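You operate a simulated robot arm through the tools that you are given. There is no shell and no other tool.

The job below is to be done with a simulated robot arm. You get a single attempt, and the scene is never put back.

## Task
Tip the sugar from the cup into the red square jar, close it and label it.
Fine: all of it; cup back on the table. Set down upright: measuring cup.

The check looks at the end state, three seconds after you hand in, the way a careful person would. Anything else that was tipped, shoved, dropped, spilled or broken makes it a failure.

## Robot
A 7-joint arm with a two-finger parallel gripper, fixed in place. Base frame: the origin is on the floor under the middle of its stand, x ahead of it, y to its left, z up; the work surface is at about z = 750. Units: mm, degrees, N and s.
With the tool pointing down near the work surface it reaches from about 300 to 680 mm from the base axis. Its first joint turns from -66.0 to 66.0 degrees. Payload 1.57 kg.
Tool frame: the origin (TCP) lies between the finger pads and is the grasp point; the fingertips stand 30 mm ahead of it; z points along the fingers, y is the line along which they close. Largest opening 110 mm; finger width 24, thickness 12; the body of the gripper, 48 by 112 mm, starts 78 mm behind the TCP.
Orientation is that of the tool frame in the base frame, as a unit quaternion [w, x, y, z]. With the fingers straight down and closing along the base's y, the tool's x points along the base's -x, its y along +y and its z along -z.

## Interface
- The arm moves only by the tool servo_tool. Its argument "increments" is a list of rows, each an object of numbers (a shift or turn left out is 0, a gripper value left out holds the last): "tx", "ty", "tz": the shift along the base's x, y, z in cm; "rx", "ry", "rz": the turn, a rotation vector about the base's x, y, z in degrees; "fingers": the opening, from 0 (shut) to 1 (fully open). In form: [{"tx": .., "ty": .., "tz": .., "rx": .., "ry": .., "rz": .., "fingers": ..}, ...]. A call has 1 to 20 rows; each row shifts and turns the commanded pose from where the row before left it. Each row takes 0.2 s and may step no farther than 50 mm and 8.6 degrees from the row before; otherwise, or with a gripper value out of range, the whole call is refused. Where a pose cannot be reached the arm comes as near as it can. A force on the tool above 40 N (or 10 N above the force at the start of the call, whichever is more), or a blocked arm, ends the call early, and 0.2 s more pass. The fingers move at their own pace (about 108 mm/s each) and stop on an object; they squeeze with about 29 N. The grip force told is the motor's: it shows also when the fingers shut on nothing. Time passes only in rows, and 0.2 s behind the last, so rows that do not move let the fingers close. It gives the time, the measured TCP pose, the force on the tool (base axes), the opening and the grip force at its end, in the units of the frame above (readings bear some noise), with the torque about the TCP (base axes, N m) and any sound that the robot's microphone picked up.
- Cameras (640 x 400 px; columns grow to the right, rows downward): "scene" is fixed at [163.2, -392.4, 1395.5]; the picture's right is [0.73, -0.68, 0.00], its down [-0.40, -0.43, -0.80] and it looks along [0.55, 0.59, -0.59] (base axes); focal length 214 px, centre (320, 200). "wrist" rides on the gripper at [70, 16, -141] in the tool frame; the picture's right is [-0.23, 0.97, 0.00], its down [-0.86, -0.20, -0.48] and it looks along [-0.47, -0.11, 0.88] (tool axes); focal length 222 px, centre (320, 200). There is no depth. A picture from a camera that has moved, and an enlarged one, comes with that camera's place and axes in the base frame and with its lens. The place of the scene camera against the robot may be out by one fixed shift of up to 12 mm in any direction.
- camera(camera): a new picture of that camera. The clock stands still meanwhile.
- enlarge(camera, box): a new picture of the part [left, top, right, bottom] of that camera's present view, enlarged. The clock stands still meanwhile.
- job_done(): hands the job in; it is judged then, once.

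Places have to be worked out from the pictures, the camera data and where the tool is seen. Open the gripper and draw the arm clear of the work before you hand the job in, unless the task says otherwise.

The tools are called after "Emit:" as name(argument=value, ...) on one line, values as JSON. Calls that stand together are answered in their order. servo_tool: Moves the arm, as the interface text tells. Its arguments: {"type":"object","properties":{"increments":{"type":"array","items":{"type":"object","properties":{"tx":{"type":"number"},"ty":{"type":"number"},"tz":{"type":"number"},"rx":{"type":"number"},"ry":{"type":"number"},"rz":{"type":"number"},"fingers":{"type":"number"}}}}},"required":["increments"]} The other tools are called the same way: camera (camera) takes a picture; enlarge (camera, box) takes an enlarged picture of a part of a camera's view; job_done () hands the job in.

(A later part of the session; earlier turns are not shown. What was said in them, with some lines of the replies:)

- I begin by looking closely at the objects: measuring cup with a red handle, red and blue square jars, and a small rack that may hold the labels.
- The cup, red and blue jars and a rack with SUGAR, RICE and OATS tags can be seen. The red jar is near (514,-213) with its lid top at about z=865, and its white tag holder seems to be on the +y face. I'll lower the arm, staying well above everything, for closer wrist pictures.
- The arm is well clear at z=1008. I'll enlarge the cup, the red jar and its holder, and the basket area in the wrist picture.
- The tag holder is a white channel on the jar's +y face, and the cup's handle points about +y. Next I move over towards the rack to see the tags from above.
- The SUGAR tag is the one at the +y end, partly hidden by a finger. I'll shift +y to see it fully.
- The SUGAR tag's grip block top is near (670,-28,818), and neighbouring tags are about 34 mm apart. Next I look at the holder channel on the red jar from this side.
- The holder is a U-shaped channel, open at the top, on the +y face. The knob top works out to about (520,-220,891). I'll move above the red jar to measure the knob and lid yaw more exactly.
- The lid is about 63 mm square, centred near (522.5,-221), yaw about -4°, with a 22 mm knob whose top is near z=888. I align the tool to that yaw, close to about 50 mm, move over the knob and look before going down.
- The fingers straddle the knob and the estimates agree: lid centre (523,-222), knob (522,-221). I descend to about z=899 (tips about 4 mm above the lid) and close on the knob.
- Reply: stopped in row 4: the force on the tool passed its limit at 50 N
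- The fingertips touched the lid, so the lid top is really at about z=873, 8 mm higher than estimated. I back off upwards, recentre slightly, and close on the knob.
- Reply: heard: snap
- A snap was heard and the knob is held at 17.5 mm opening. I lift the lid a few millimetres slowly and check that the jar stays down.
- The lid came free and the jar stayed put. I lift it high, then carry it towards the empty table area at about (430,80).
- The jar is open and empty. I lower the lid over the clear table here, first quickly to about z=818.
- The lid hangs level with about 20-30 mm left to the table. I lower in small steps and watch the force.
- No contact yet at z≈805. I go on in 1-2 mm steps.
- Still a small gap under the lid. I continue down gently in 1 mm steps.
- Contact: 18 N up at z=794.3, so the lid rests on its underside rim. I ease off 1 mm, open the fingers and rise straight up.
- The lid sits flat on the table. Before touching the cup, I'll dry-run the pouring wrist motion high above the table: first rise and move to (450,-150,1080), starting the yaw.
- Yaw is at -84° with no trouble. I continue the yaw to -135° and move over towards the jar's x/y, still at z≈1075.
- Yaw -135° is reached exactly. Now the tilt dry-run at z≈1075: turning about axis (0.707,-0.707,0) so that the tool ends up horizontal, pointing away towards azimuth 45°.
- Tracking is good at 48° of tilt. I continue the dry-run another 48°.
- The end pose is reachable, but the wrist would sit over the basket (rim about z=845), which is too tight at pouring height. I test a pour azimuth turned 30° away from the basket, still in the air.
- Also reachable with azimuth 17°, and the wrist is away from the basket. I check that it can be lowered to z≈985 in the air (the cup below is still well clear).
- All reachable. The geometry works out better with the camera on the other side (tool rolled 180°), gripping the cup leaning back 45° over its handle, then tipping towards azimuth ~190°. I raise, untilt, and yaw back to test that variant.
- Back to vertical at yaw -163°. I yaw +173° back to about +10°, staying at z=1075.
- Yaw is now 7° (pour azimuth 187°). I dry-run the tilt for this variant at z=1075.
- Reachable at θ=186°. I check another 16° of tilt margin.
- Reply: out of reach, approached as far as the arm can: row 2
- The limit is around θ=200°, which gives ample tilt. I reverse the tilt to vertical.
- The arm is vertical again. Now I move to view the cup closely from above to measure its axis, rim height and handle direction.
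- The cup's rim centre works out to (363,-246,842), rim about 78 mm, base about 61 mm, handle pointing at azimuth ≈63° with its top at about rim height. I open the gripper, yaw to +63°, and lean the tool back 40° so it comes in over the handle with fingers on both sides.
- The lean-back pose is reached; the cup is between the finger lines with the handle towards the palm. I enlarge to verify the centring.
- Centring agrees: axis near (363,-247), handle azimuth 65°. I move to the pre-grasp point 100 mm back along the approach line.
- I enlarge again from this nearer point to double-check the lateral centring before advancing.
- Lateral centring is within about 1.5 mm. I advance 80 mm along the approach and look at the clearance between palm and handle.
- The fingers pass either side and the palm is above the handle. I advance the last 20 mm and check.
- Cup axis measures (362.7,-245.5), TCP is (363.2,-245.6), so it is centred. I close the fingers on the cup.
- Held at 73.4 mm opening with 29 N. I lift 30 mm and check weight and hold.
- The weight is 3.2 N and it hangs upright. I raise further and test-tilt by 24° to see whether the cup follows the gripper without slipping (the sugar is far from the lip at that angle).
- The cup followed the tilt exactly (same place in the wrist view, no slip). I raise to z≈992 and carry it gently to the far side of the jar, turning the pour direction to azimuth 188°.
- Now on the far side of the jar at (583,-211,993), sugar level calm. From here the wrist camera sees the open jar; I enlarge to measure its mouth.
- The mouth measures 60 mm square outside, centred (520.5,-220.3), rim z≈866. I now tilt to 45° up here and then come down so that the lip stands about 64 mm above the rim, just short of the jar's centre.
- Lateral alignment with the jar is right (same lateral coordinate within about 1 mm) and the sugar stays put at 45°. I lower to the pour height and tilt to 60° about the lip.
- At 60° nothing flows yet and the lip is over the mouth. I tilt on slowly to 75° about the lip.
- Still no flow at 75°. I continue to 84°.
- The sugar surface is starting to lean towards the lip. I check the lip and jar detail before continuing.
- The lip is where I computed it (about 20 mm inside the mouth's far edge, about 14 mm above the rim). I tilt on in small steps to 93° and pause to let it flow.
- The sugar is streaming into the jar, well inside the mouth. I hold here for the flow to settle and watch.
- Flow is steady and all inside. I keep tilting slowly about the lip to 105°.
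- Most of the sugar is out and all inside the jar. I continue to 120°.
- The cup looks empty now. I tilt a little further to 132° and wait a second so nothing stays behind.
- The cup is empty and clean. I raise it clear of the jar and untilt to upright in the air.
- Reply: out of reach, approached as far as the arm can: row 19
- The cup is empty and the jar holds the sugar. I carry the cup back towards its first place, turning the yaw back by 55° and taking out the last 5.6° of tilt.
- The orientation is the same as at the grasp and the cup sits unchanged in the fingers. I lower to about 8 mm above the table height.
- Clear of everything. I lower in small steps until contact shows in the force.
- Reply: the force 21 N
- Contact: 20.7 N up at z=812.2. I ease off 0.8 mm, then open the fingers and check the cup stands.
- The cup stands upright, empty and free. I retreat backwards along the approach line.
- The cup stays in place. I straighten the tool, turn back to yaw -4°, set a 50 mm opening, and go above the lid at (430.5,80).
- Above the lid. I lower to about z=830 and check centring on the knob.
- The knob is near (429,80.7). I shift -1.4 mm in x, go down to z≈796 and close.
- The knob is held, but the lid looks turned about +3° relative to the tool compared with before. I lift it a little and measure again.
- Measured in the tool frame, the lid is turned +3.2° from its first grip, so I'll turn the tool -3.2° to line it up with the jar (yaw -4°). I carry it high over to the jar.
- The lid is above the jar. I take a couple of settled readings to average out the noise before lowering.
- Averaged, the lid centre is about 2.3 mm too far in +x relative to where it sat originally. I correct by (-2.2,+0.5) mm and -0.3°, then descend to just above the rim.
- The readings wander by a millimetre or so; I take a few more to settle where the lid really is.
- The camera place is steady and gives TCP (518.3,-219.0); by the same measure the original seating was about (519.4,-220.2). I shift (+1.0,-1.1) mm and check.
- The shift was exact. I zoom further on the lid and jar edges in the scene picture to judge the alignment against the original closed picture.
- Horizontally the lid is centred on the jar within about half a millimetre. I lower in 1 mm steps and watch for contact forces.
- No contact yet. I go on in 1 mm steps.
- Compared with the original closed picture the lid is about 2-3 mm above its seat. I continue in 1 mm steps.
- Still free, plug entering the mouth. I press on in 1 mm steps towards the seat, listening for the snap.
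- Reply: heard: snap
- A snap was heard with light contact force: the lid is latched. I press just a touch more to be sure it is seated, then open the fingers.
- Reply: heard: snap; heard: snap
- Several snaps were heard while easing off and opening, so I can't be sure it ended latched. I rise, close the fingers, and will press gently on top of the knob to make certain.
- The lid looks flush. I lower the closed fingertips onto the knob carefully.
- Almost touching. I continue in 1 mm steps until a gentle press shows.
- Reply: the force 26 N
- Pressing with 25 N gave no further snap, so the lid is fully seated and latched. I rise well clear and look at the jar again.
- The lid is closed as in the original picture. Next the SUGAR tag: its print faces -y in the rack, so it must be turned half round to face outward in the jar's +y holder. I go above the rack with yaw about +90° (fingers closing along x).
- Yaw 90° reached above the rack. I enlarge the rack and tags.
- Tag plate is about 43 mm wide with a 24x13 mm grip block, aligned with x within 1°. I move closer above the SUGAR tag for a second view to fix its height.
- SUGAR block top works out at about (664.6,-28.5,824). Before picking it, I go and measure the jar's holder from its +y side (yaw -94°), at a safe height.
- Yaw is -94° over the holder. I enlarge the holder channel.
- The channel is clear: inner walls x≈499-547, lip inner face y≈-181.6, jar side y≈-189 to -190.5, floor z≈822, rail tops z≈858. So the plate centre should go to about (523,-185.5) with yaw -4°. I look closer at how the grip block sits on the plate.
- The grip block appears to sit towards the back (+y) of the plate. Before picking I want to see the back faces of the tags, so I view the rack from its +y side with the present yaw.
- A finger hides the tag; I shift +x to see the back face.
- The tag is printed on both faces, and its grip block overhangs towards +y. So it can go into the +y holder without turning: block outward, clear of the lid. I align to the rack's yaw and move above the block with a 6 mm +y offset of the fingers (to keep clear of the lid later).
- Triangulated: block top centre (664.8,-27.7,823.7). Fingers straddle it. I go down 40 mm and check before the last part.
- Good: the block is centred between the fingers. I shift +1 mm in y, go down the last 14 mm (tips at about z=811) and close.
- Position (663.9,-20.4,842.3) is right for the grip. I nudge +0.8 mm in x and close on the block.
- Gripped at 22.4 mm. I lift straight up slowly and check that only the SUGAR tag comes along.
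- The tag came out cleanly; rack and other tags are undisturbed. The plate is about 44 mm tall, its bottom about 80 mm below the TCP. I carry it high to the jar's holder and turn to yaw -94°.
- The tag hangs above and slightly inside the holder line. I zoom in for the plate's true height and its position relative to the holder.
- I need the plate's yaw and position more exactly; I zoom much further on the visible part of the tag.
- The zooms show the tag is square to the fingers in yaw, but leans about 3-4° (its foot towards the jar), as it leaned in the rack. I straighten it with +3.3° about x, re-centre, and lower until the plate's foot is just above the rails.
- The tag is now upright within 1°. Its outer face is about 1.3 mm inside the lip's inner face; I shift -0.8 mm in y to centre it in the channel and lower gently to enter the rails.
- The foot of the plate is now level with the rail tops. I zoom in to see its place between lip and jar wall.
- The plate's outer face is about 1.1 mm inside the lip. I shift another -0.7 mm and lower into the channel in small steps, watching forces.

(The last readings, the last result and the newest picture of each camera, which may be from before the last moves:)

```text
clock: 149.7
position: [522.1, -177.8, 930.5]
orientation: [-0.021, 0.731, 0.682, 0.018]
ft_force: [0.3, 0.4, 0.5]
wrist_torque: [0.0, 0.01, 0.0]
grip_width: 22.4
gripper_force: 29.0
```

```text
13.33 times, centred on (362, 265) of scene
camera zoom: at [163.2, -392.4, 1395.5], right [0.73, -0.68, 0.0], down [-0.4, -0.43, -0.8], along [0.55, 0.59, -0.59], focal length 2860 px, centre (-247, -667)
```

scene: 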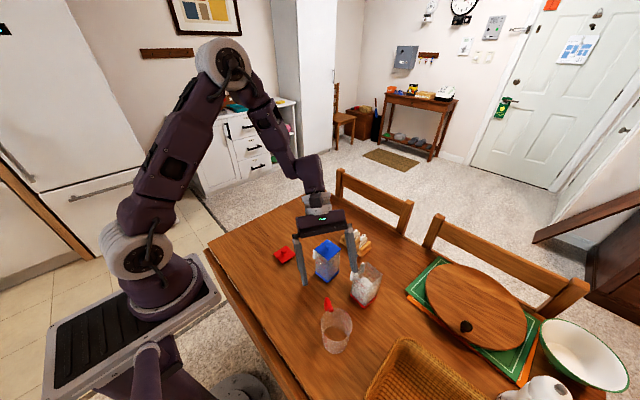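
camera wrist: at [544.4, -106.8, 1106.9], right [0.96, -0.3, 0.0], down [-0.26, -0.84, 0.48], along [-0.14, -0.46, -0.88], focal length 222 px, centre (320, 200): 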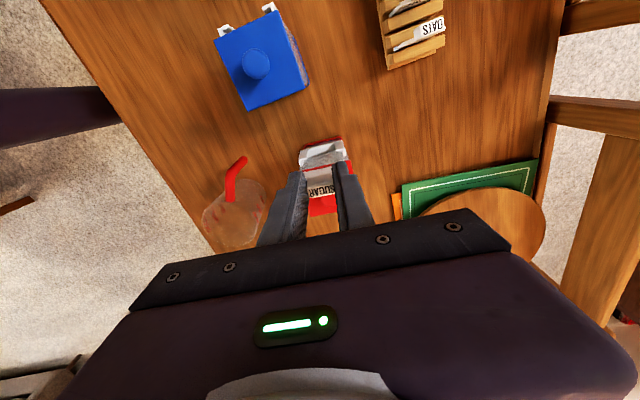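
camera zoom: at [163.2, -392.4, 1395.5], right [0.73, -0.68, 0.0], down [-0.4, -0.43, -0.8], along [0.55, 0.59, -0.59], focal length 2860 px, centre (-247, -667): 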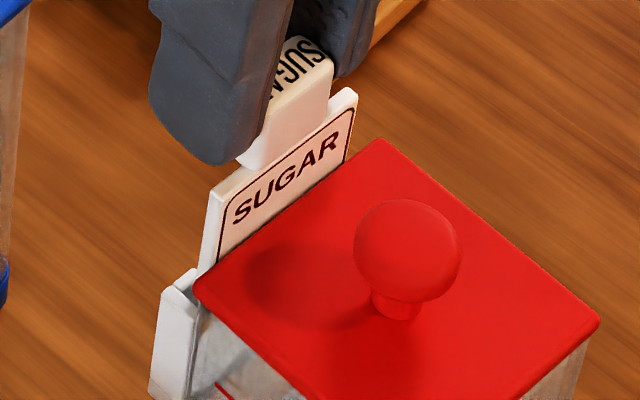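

It has entered the channel without contact; the arm drifted about (-1,-1.5) mm, so I trim by (+0.8,+0.4) mm and continue down.

Emit:
servo_tool(increments=[{"tx": 0.08, "ty": 0.04}, {"tz": -0.2}, {"tz": -0.2}, {}])

Emit:
enlarge(camera="wrist", box=[298, 155, 348, 180])

Emit:
servo_tool(increments=[{"tz": -0.2}, {"tz": -0.2}, {}])

Emit:
enlarge(camera="wrist", box=[298, 155, 348, 180])

Emit:
enlarge(camera="scene", box=[350, 250, 375, 280])

```text
clock: 150.7
position: [523.4, -177.3, 927.0]
orientation: [-0.021, 0.731, 0.682, 0.018]
ft_force: [-0.7, 0.7, -0.5]
wrist_torque: [-0.02, 0.01, -0.03]
grip_width: 22.3
gripper_force: 29.0
```

```text
12.80 times, centred on (323, 168) of wrist
camera zoom: at [544.6, -117.3, 1071.5], right [0.96, -0.29, -0.02], down [-0.26, -0.86, 0.43], along [-0.14, -0.41, -0.9], focal length 2843 px, centre (282, 616)
```

zoom: 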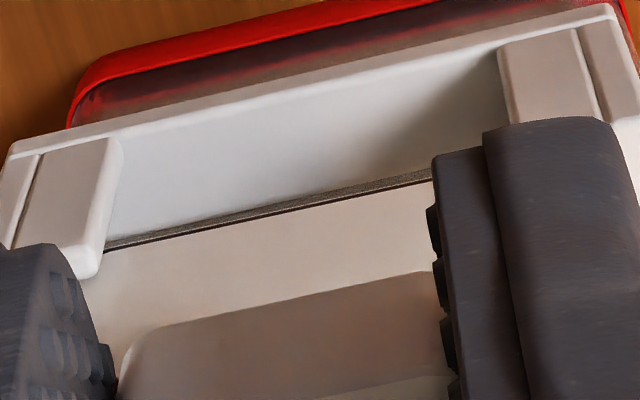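

```text
clock: 151.5
position: [523.9, -176.9, 921.2]
orientation: [-0.021, 0.731, 0.681, 0.019]
ft_force: [-0.1, 0.3, 0.2]
wrist_torque: [0.0, 0.01, 0.02]
grip_width: 22.4
gripper_force: 28.9
```

```text
12.80 times, centred on (323, 168) of wrist
camera zoom: at [544.4, -117.2, 1067.6], right [0.96, -0.29, -0.02], down [-0.26, -0.86, 0.43], along [-0.14, -0.41, -0.9], focal length 2843 px, centre (282, 616)
```

zoom: 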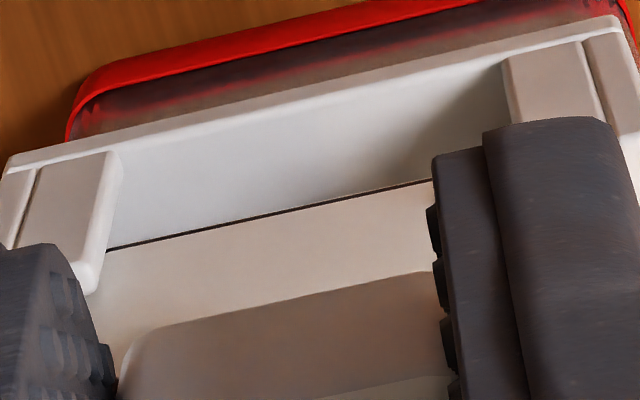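

```text
13.33 times, centred on (362, 265) of scene
camera zoom: at [163.2, -392.4, 1395.5], right [0.73, -0.68, 0.0], down [-0.4, -0.43, -0.8], along [0.55, 0.59, -0.59], focal length 2860 px, centre (-247, -667)
```

zoom: 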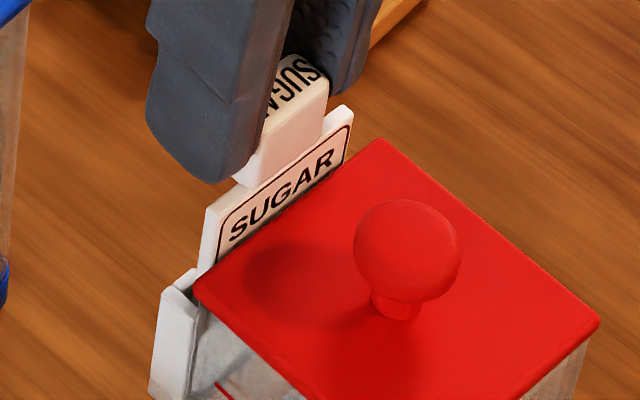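

Inserted about 15 mm, no side forces. I continue down.

Emit:
servo_tool(increments=[{"tz": -0.2}, {"tz": -0.2}, {"tz": -0.2}, {}])

Emit:
enlarge(camera="wrist", box=[298, 155, 348, 180])

Emit:
servo_tool(increments=[{"tz": -0.2}, {"tz": -0.2}, {}])

Emit:
enlarge(camera="wrist", box=[290, 145, 350, 190])

Emit:
enlarge(camera="scene", box=[350, 250, 375, 280])

```text
clock: 152.5
position: [524.0, -176.2, 917.8]
orientation: [-0.021, 0.731, 0.681, 0.019]
ft_force: [0.8, -1.0, 0.0]
wrist_torque: [-0.02, 0.03, -0.01]
grip_width: 22.4
gripper_force: 28.9
```

```text
12.80 times, centred on (323, 168) of wrist
camera zoom: at [544.5, -117.4, 1061.5], right [0.96, -0.29, -0.02], down [-0.26, -0.86, 0.43], along [-0.14, -0.41, -0.9], focal length 2843 px, centre (282, 616)
```

zoom: 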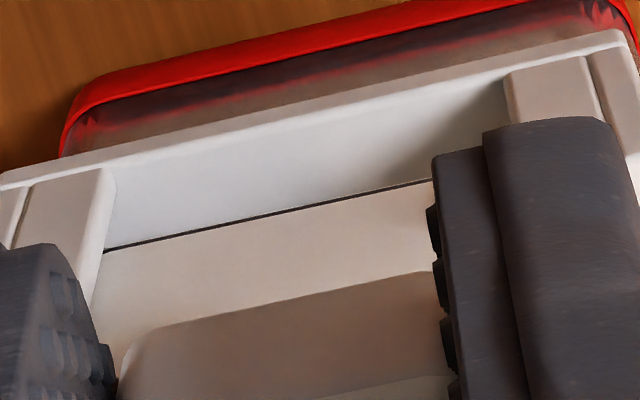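

```text
clock: 153.3
position: [523.8, -177.6, 911.4]
orientation: [-0.021, 0.731, 0.682, 0.019]
ft_force: [0.1, 0.8, 0.0]
wrist_torque: [-0.01, 0.02, 0.01]
grip_width: 22.3
gripper_force: 29.0
```

```text
8.89 times, centred on (320, 168) of wrist
camera zoom: at [545.0, -117.4, 1057.0], right [0.96, -0.29, -0.02], down [-0.26, -0.86, 0.43], along [-0.14, -0.41, -0.9], focal length 1974 px, centre (320, 489)
```

zoom: 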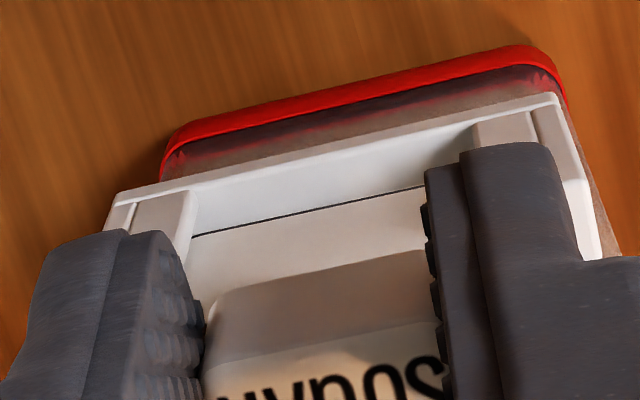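

```text
13.33 times, centred on (362, 265) of scene
camera zoom: at [163.2, -392.4, 1395.5], right [0.73, -0.68, 0.0], down [-0.4, -0.43, -0.8], along [0.55, 0.59, -0.59], focal length 2860 px, centre (-247, -667)
```

zoom: 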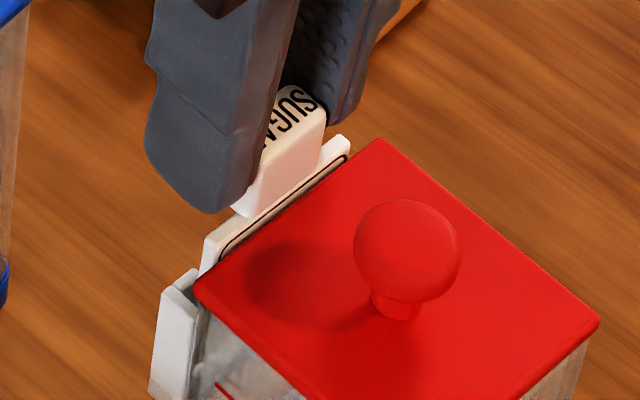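

About 10 mm to go to the channel floor; fingers stay about 2 mm clear of the lid edge. I continue in small steps, watching the force.

Emit:
servo_tool(increments=[{"tz": -0.15}, {"tz": -0.15}, {"tz": -0.1}, {}])

Emit:
servo_tool(increments=[{"tz": -0.1}, {"tz": -0.1}, {}])

Emit:
enlarge(camera="scene", box=[350, 250, 375, 280])

Emit:
enlarge(camera="wrist", box=[290, 145, 350, 190])

```text
clock: 154.3
position: [524.8, -178.2, 908.2]
orientation: [-0.021, 0.731, 0.682, 0.018]
ft_force: [0.0, -0.8, -0.6]
wrist_torque: [0.0, 0.0, 0.01]
grip_width: 22.3
gripper_force: 29.1
```

```text
clock: 155.1
position: [524.2, -177.7, 906.4]
orientation: [-0.021, 0.731, 0.682, 0.019]
ft_force: [0.5, 0.1, 1.1]
wrist_torque: [0.02, 0.02, 0.02]
grip_width: 22.3
gripper_force: 28.9
```

```text
13.33 times, centred on (362, 265) of scene
camera zoom: at [163.2, -392.4, 1395.5], right [0.73, -0.68, 0.0], down [-0.4, -0.43, -0.8], along [0.55, 0.59, -0.59], focal length 2860 px, centre (-247, -667)
```

zoom: 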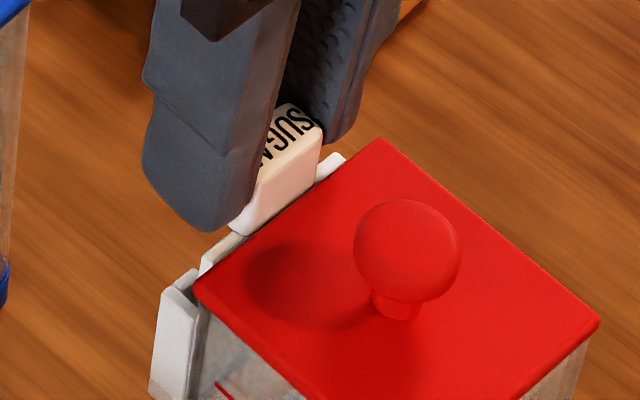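

```text
8.89 times, centred on (320, 168) of wrist
camera zoom: at [544.7, -117.5, 1051.1], right [0.96, -0.29, -0.02], down [-0.26, -0.86, 0.43], along [-0.14, -0.41, -0.9], focal length 1974 px, centre (320, 489)
```

zoom: 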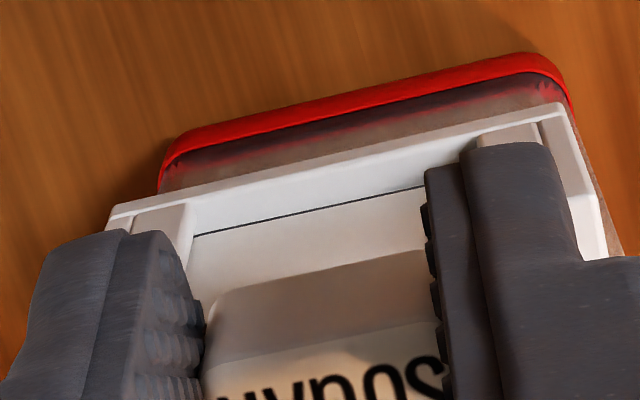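

Still free. A few more 1 mm steps.

Emit:
servo_tool(increments=[{"tz": -0.1}, {"tz": -0.1}, {}])

Emit:
servo_tool(increments=[{"tz": -0.1}, {}])

Emit:
servo_tool(increments=[{"tz": -0.1}, {}])

Emit:
enlarge(camera="wrist", box=[290, 145, 350, 190])

Emit:
enlarge(camera="scene", box=[350, 250, 375, 280])

```text
clock: 155.9
position: [524.2, -177.5, 905.0]
orientation: [-0.02, 0.731, 0.682, 0.02]
ft_force: [-1.4, 2.1, 23.5]
wrist_torque: [-0.05, 0.13, -0.03]
grip_width: 22.3
gripper_force: 28.9
```

```text
clock: 156.5
position: [524.1, -178.2, 903.0]
orientation: [-0.02, 0.731, 0.682, 0.019]
ft_force: [0.9, 0.2, 24.5]
wrist_torque: [-0.18, 0.0, -0.02]
grip_width: 22.3
gripper_force: 29.1
```

```text
clock: 157.1
position: [524.6, -177.0, 902.4]
orientation: [-0.02, 0.731, 0.681, 0.019]
ft_force: [1.5, -0.4, 23.3]
wrist_torque: [-0.21, 0.0, 0.01]
grip_width: 22.3
gripper_force: 29.1
```

```text
8.89 times, centred on (320, 168) of wrist
camera zoom: at [545.0, -117.8, 1047.3], right [0.96, -0.29, -0.02], down [-0.26, -0.86, 0.43], along [-0.14, -0.41, -0.9], focal length 1974 px, centre (320, 489)
```

zoom: 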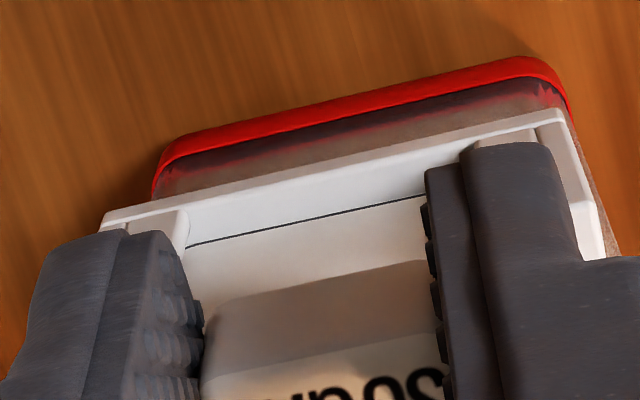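

```text
13.33 times, centred on (362, 265) of scene
camera zoom: at [162.8, -392.2, 1395.6], right [0.73, -0.68, 0.0], down [-0.4, -0.43, -0.8], along [0.55, 0.59, -0.59], focal length 2860 px, centre (-247, -667)
```

zoom: 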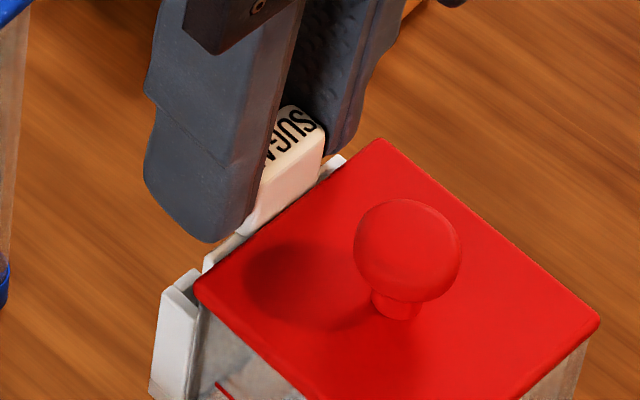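

Firm contact at z≈905 (about 24 N, then the block merely slid in the fingers): the plate stands on the channel floor. I ease off slightly and check the force before releasing.

Emit:
servo_tool(increments=[{"tz": 0.05}, {}])

Emit:
servo_tool(increments=[{"tz": 0.03}, {}])

```text
clock: 157.7
position: [524.6, -178.8, 901.8]
orientation: [-0.021, 0.731, 0.682, 0.018]
ft_force: [0.1, -1.3, 12.7]
wrist_torque: [-0.2, -0.03, 0.04]
grip_width: 22.4
gripper_force: 29.3
```

```text
clock: 158.3
position: [524.2, -177.8, 902.6]
orientation: [-0.022, 0.731, 0.681, 0.018]
ft_force: [0.7, 0.7, 0.7]
wrist_torque: [-0.01, -0.01, 0.0]
grip_width: 22.6
gripper_force: 29.0
```

The load is down to nearly zero. I open the fingers to about 45 mm and look before withdrawing.

Emit:
servo_tool(increments=[{"fingers": 0.3}, {"fingers": 0.4}, {}, {}])

Emit:
enlarge(camera="wrist", box=[270, 130, 370, 220])

Emit:
enlarge(camera="scene", box=[345, 240, 380, 280])

```text
clock: 159.3
position: [524.6, -177.3, 902.6]
orientation: [-0.021, 0.731, 0.682, 0.019]
ft_force: [0.1, 0.6, 0.2]
wrist_torque: [-0.03, 0.01, -0.01]
grip_width: 43.9
gripper_force: 0.2
```

```text
4.44 times, centred on (320, 175) of wrist
camera zoom: at [544.9, -117.6, 1048.2], right [0.96, -0.29, -0.02], down [-0.26, -0.86, 0.43], along [-0.14, -0.41, -0.9], focal length 987 px, centre (320, 311)
```

zoom: 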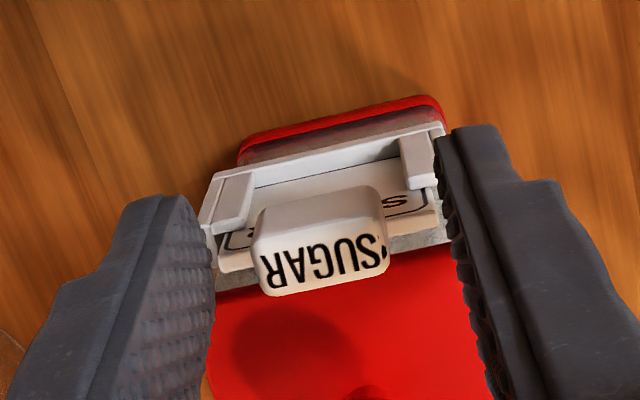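

```text
10.00 times, centred on (362, 260) of scene
camera zoom: at [163.2, -392.4, 1395.5], right [0.73, -0.68, 0.0], down [-0.4, -0.43, -0.8], along [0.55, 0.59, -0.59], focal length 2145 px, centre (-105, -400)
```

zoom: 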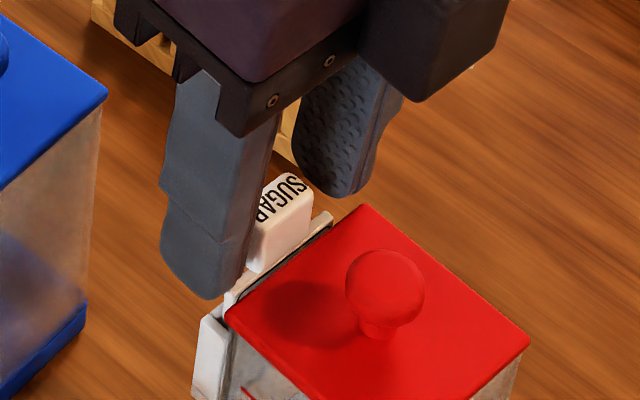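

The tag stands in the holder behind both lips, print facing outward. I withdraw straight up.

Emit:
servo_tool(increments=[{"tz": 0.5}, {"tz": 1.5}, {"tz": 3}, {"tz": 3}, {"tz": 3}, {}])

Emit:
enlarge(camera="wrist", box=[280, 110, 360, 200])

Emit:
enlarge(camera="scene", box=[340, 240, 390, 310])

```text
clock: 160.7
position: [521.9, -176.9, 1013.6]
orientation: [-0.021, 0.731, 0.682, 0.019]
ft_force: [-1.0, 0.1, 0.0]
wrist_torque: [-0.01, 0.04, 0.01]
grip_width: 44.1
gripper_force: 0.1
```

```text
4.44 times, centred on (320, 155) of wrist
camera zoom: at [542.6, -117.6, 1157.9], right [0.96, -0.29, -0.02], down [-0.26, -0.86, 0.43], along [-0.14, -0.41, -0.9], focal length 987 px, centre (320, 400)
```

zoom: 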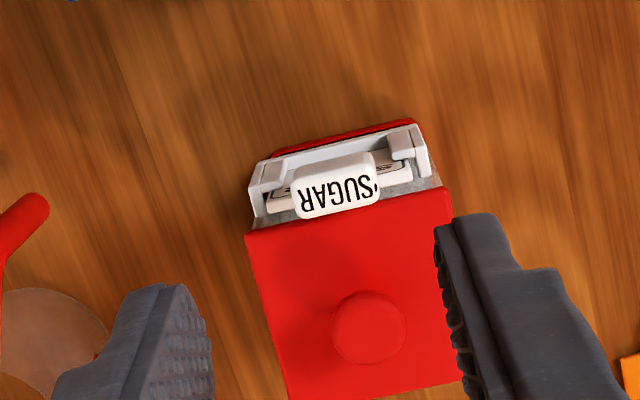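

```text
5.71 times, centred on (365, 275) of scene
camera zoom: at [163.2, -392.4, 1395.5], right [0.73, -0.68, 0.0], down [-0.4, -0.43, -0.8], along [0.55, 0.59, -0.59], focal length 1226 px, centre (63, -229)
```

zoom: 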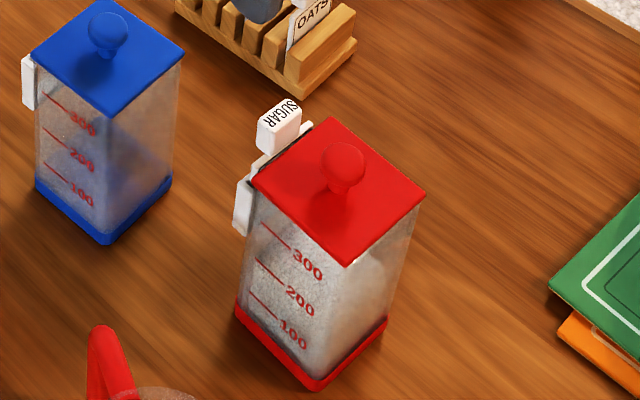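

Jar has not moved. I zoom onto the holder from both cameras to confirm the tag is properly seated.

Emit:
enlarge(camera="wrist", box=[300, 132, 345, 165])

Emit:
enlarge(camera="scene", box=[352, 252, 377, 282])

Emit:
camera(camera="scene")

```text
12.12 times, centred on (322, 148) of wrist
camera zoom: at [542.6, -117.6, 1157.9], right [0.96, -0.29, -0.02], down [-0.26, -0.86, 0.43], along [-0.14, -0.41, -0.9], focal length 2692 px, centre (290, 824)
```

zoom: 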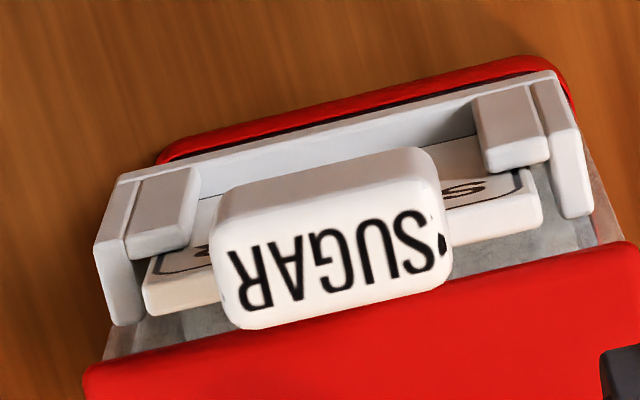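

```text
13.33 times, centred on (364, 267) of scene
camera zoom: at [163.2, -392.4, 1395.5], right [0.73, -0.68, 0.0], down [-0.4, -0.43, -0.8], along [0.55, 0.59, -0.59], focal length 2860 px, centre (-273, -693)
```

zoom: 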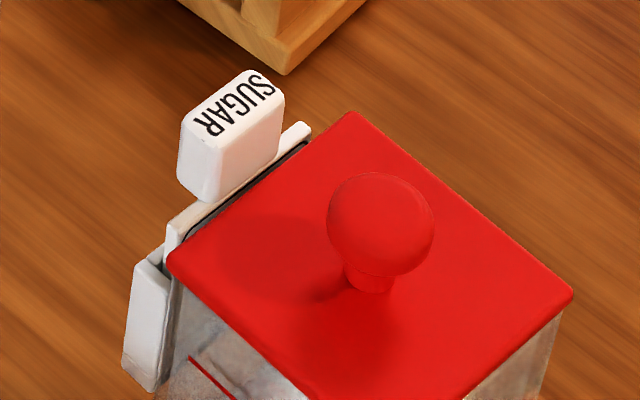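

```text
taken
```

scene: 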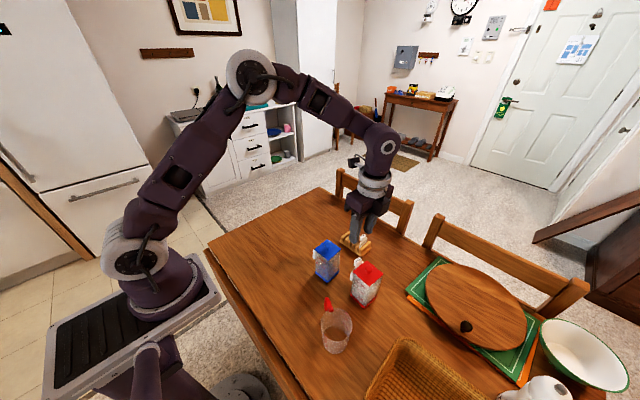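

The tag sits between the lips and the jar wall, both ends in the rails. I draw the arm up and away, levelling the tool, with the gripper open.

Emit:
servo_tool(increments=[{"tz": 4}, {"tz": 4}, {"tz": 4, "rx": -3.3}, {"tz": 4, "tx": -2, "ty": 3, "fingers": 1.0}, {"tz": 4, "tx": -2, "ty": 3, "rz": 8}, {"tx": -3, "ty": 3, "rz": 8}, {"tx": -3, "ty": 3, "rz": 8}, {"tx": -3, "ty": 3, "rz": 8}, {"tx": -3, "ty": 3, "rz": 8}, {"tx": -2, "ty": 2, "rz": 8}, {"rz": 8}, {"rz": 8}, {}])

Emit:
camera(camera="scene")

Emit:
camera(camera="wrist")

Emit:
enlarge(camera="scene", box=[290, 220, 410, 370])

```text
refused: row 4 steps farther than a row can; nothing moved
```

```text
taken
```

scene: 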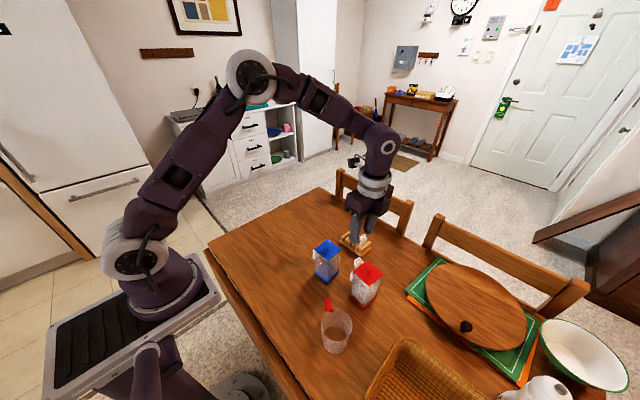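

```text
taken
camera wrist: at [542.6, -117.6, 1157.9], right [0.96, -0.29, -0.02], down [-0.26, -0.86, 0.43], along [-0.14, -0.41, -0.9], focal length 222 px, centre (320, 200)
```

wrist: 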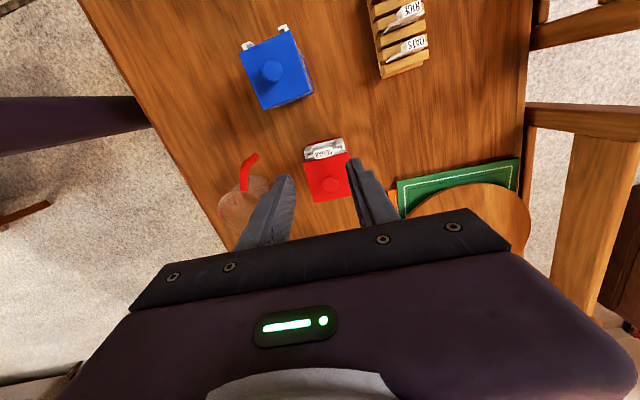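

```text
2.67 times, centred on (350, 295) of scene
camera zoom: at [163.2, -392.4, 1395.5], right [0.73, -0.68, 0.0], down [-0.4, -0.43, -0.8], along [0.55, 0.59, -0.59], focal length 572 px, centre (240, -53)
```

zoom: 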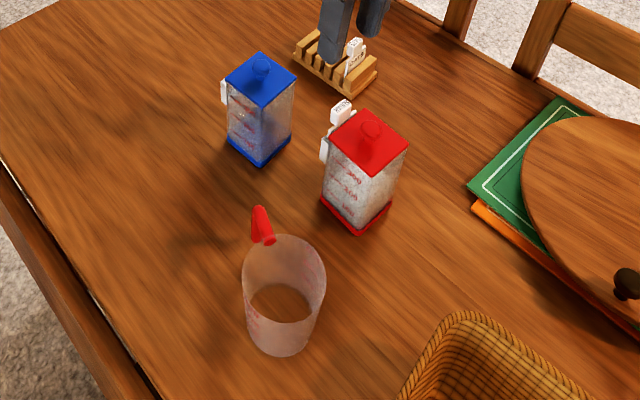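

The step was refused as slightly too long; nothing moved. No spilled sugar can be seen and everything stands. I repeat the withdrawal with smaller steps.

Emit:
servo_tool(increments=[{"tz": 4}, {"tz": 4}, {"tz": 4, "rx": -3.3}, {"tz": 3, "tx": -2, "ty": 2, "fingers": 1.0}, {"tz": 3, "tx": -2, "ty": 2, "rz": 8}, {"tx": -2.5, "ty": 3, "rz": 8}, {"tx": -2.5, "ty": 3, "rz": 8}, {"tx": -2.5, "ty": 3, "rz": 8}, {"tx": -2.5, "ty": 3, "rz": 8}, {"tx": -2, "ty": 2, "rz": 8}, {"rz": 8}, {"rz": 8}, {}])

Emit:
camera(camera="scene")

Emit:
camera(camera="wrist")

Emit:
enlarge(camera="scene", box=[310, 210, 410, 320])

```text
clock: 163.5
position: [364.6, 2.5, 1193.6]
orientation: [0.0, 0.258, 0.966, 0.0]
ft_force: [0.3, 0.8, -0.7]
wrist_torque: [0.01, -0.02, 0.02]
grip_width: 109.8
gripper_force: 0.0
```

```text
taken
```

scene: 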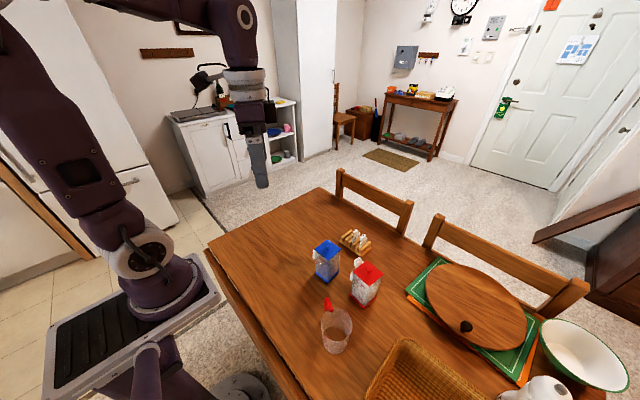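

```text
taken
camera wrist: at [312.0, 51.7, 1334.3], right [0.68, 0.73, 0.0], down [0.64, -0.6, 0.48], along [0.35, -0.33, -0.88], focal length 222 px, centre (320, 200)
```

wrist: 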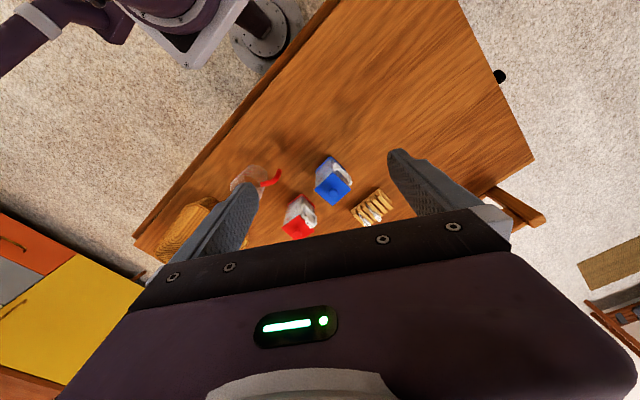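

```text
3.64 times, centred on (360, 265) of scene
camera zoom: at [163.2, -392.4, 1395.5], right [0.73, -0.68, 0.0], down [-0.4, -0.43, -0.8], along [0.55, 0.59, -0.59], focal length 780 px, centre (174, -36)
```

zoom: 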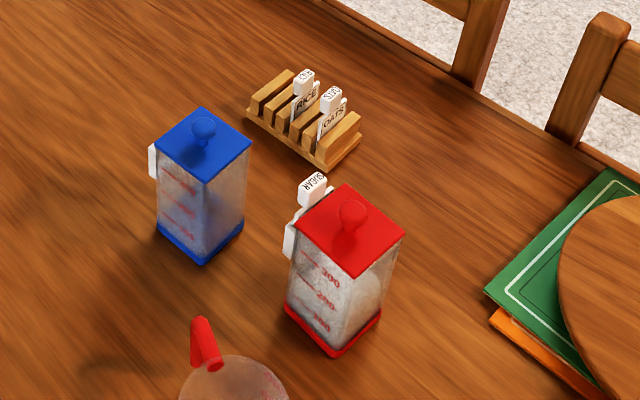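

Everything stands in place. A last close look from the wrist camera at the jar's label side and the cup.

Emit:
enlarge(camera="wrist", box=[265, 185, 335, 245])

Emit:
enlarge(camera="wrist", box=[220, 150, 300, 210])

Emit:
enlarge(camera="scene", box=[310, 290, 365, 360])

Emit:
enlarge(camera="scene", box=[345, 250, 390, 310])

```text
6.67 times, centred on (300, 215) of wrist
camera zoom: at [312.0, 51.7, 1334.3], right [0.68, 0.73, 0.0], down [0.64, -0.6, 0.48], along [0.35, -0.33, -0.88], focal length 1481 px, centre (453, 100)
```

zoom: 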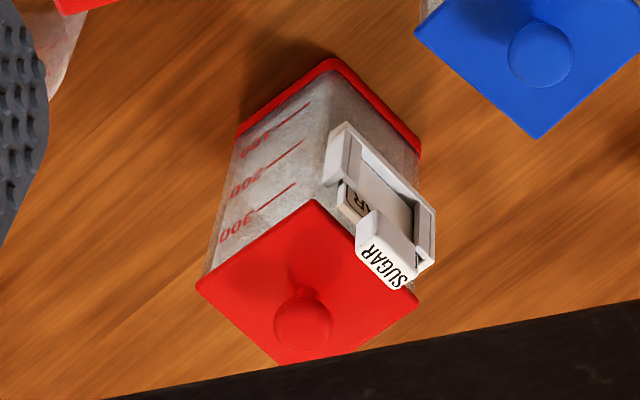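

```text
6.67 times, centred on (260, 180) of wrist
camera zoom: at [312.0, 51.7, 1334.3], right [0.68, 0.73, 0.0], down [0.64, -0.6, 0.48], along [0.35, -0.33, -0.88], focal length 1481 px, centre (720, 333)
```

zoom: 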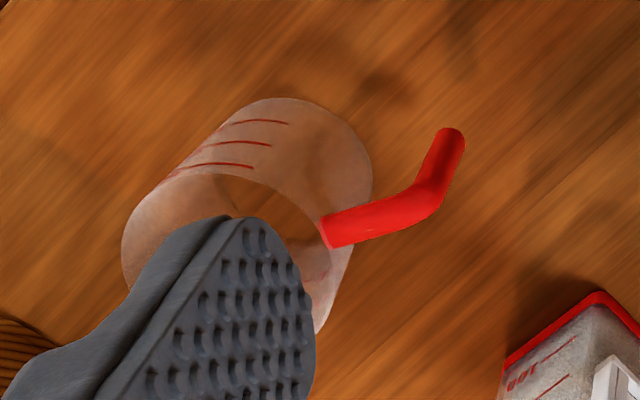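

```text
5.71 times, centred on (338, 325) of scene
camera zoom: at [163.2, -392.4, 1395.5], right [0.73, -0.68, 0.0], down [-0.4, -0.43, -0.8], along [0.55, 0.59, -0.59], focal length 1226 px, centre (220, -514)
```

zoom: 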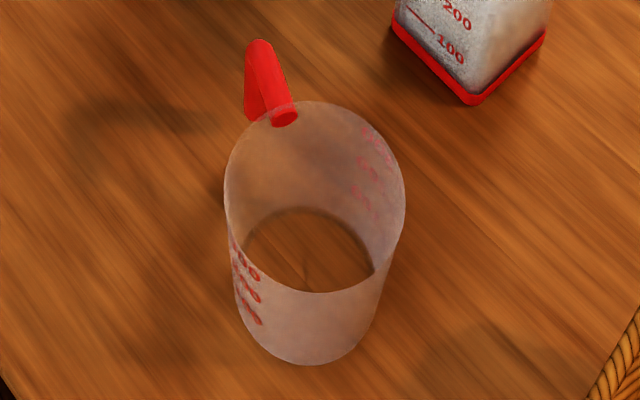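

```text
6.67 times, centred on (368, 280) of scene
camera zoom: at [163.2, -392.4, 1395.5], right [0.73, -0.68, 0.0], down [-0.4, -0.43, -0.8], along [0.55, 0.59, -0.59], focal length 1430 px, centre (3, -333)
```

zoom: 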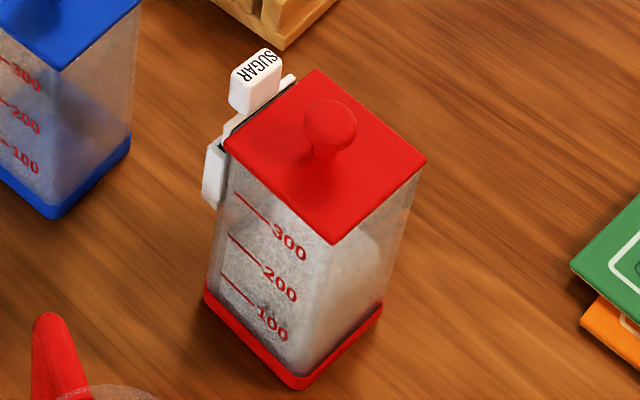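

The window of the holder shows a darker area; I zoom in to make sure the plate reaches the floor of the channel.

Emit:
enlarge(camera="wrist", box=[295, 198, 325, 232])

```text
11.76 times, centred on (310, 215) of wrist
camera zoom: at [312.0, 51.7, 1334.3], right [0.68, 0.73, 0.0], down [0.64, -0.6, 0.48], along [0.35, -0.33, -0.88], focal length 2613 px, centre (438, 24)
```

zoom: 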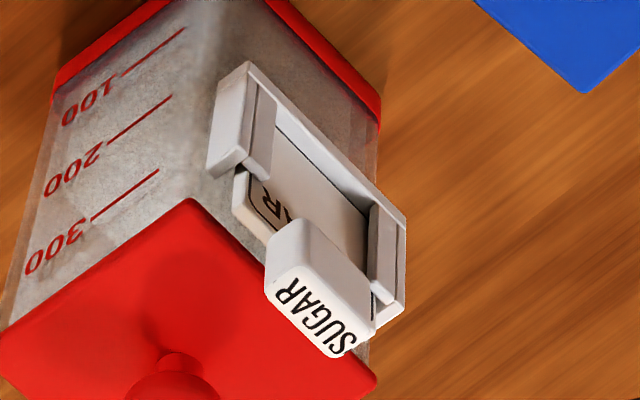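

The plate fills the window between both lips right down to the ledge, the lid is closed with the sugar inside, and the empty cup stands upright on the table. The gripper is open and well clear, so I hand in the job.

Emit:
job_done()

```text
The job is handed in.
```

The sugar is in the red square jar, the jar is closed and labelled, and the job is handed in.

- **Sugar:** I poured all of it from the cup into the jar. The cup looked empty afterwards, and I saw no spilled grains on the table.
- **Cup:** The measuring cup stands upright and empty in its original place.
- **Lid:** I heard the lid snap shut. Pressing down on the knob with about 25 N afterwards caused no further snap, so I take it as latched.
- **Label:** The SUGAR tag sits in the holder on the jar's +y face, behind both lips. The tag is printed on both sides, so the name also faces outward.
- **Surroundings:** The red jar did not move. In the pictures the blue jar, the rack and the other tags look undisturbed.

Early on, the fingertips pressed the lid harder than intended (about 50 N) because I had estimated the lid too low. I saw no damage from it.

The gripper is open and the arm is drawn up clear of the table.
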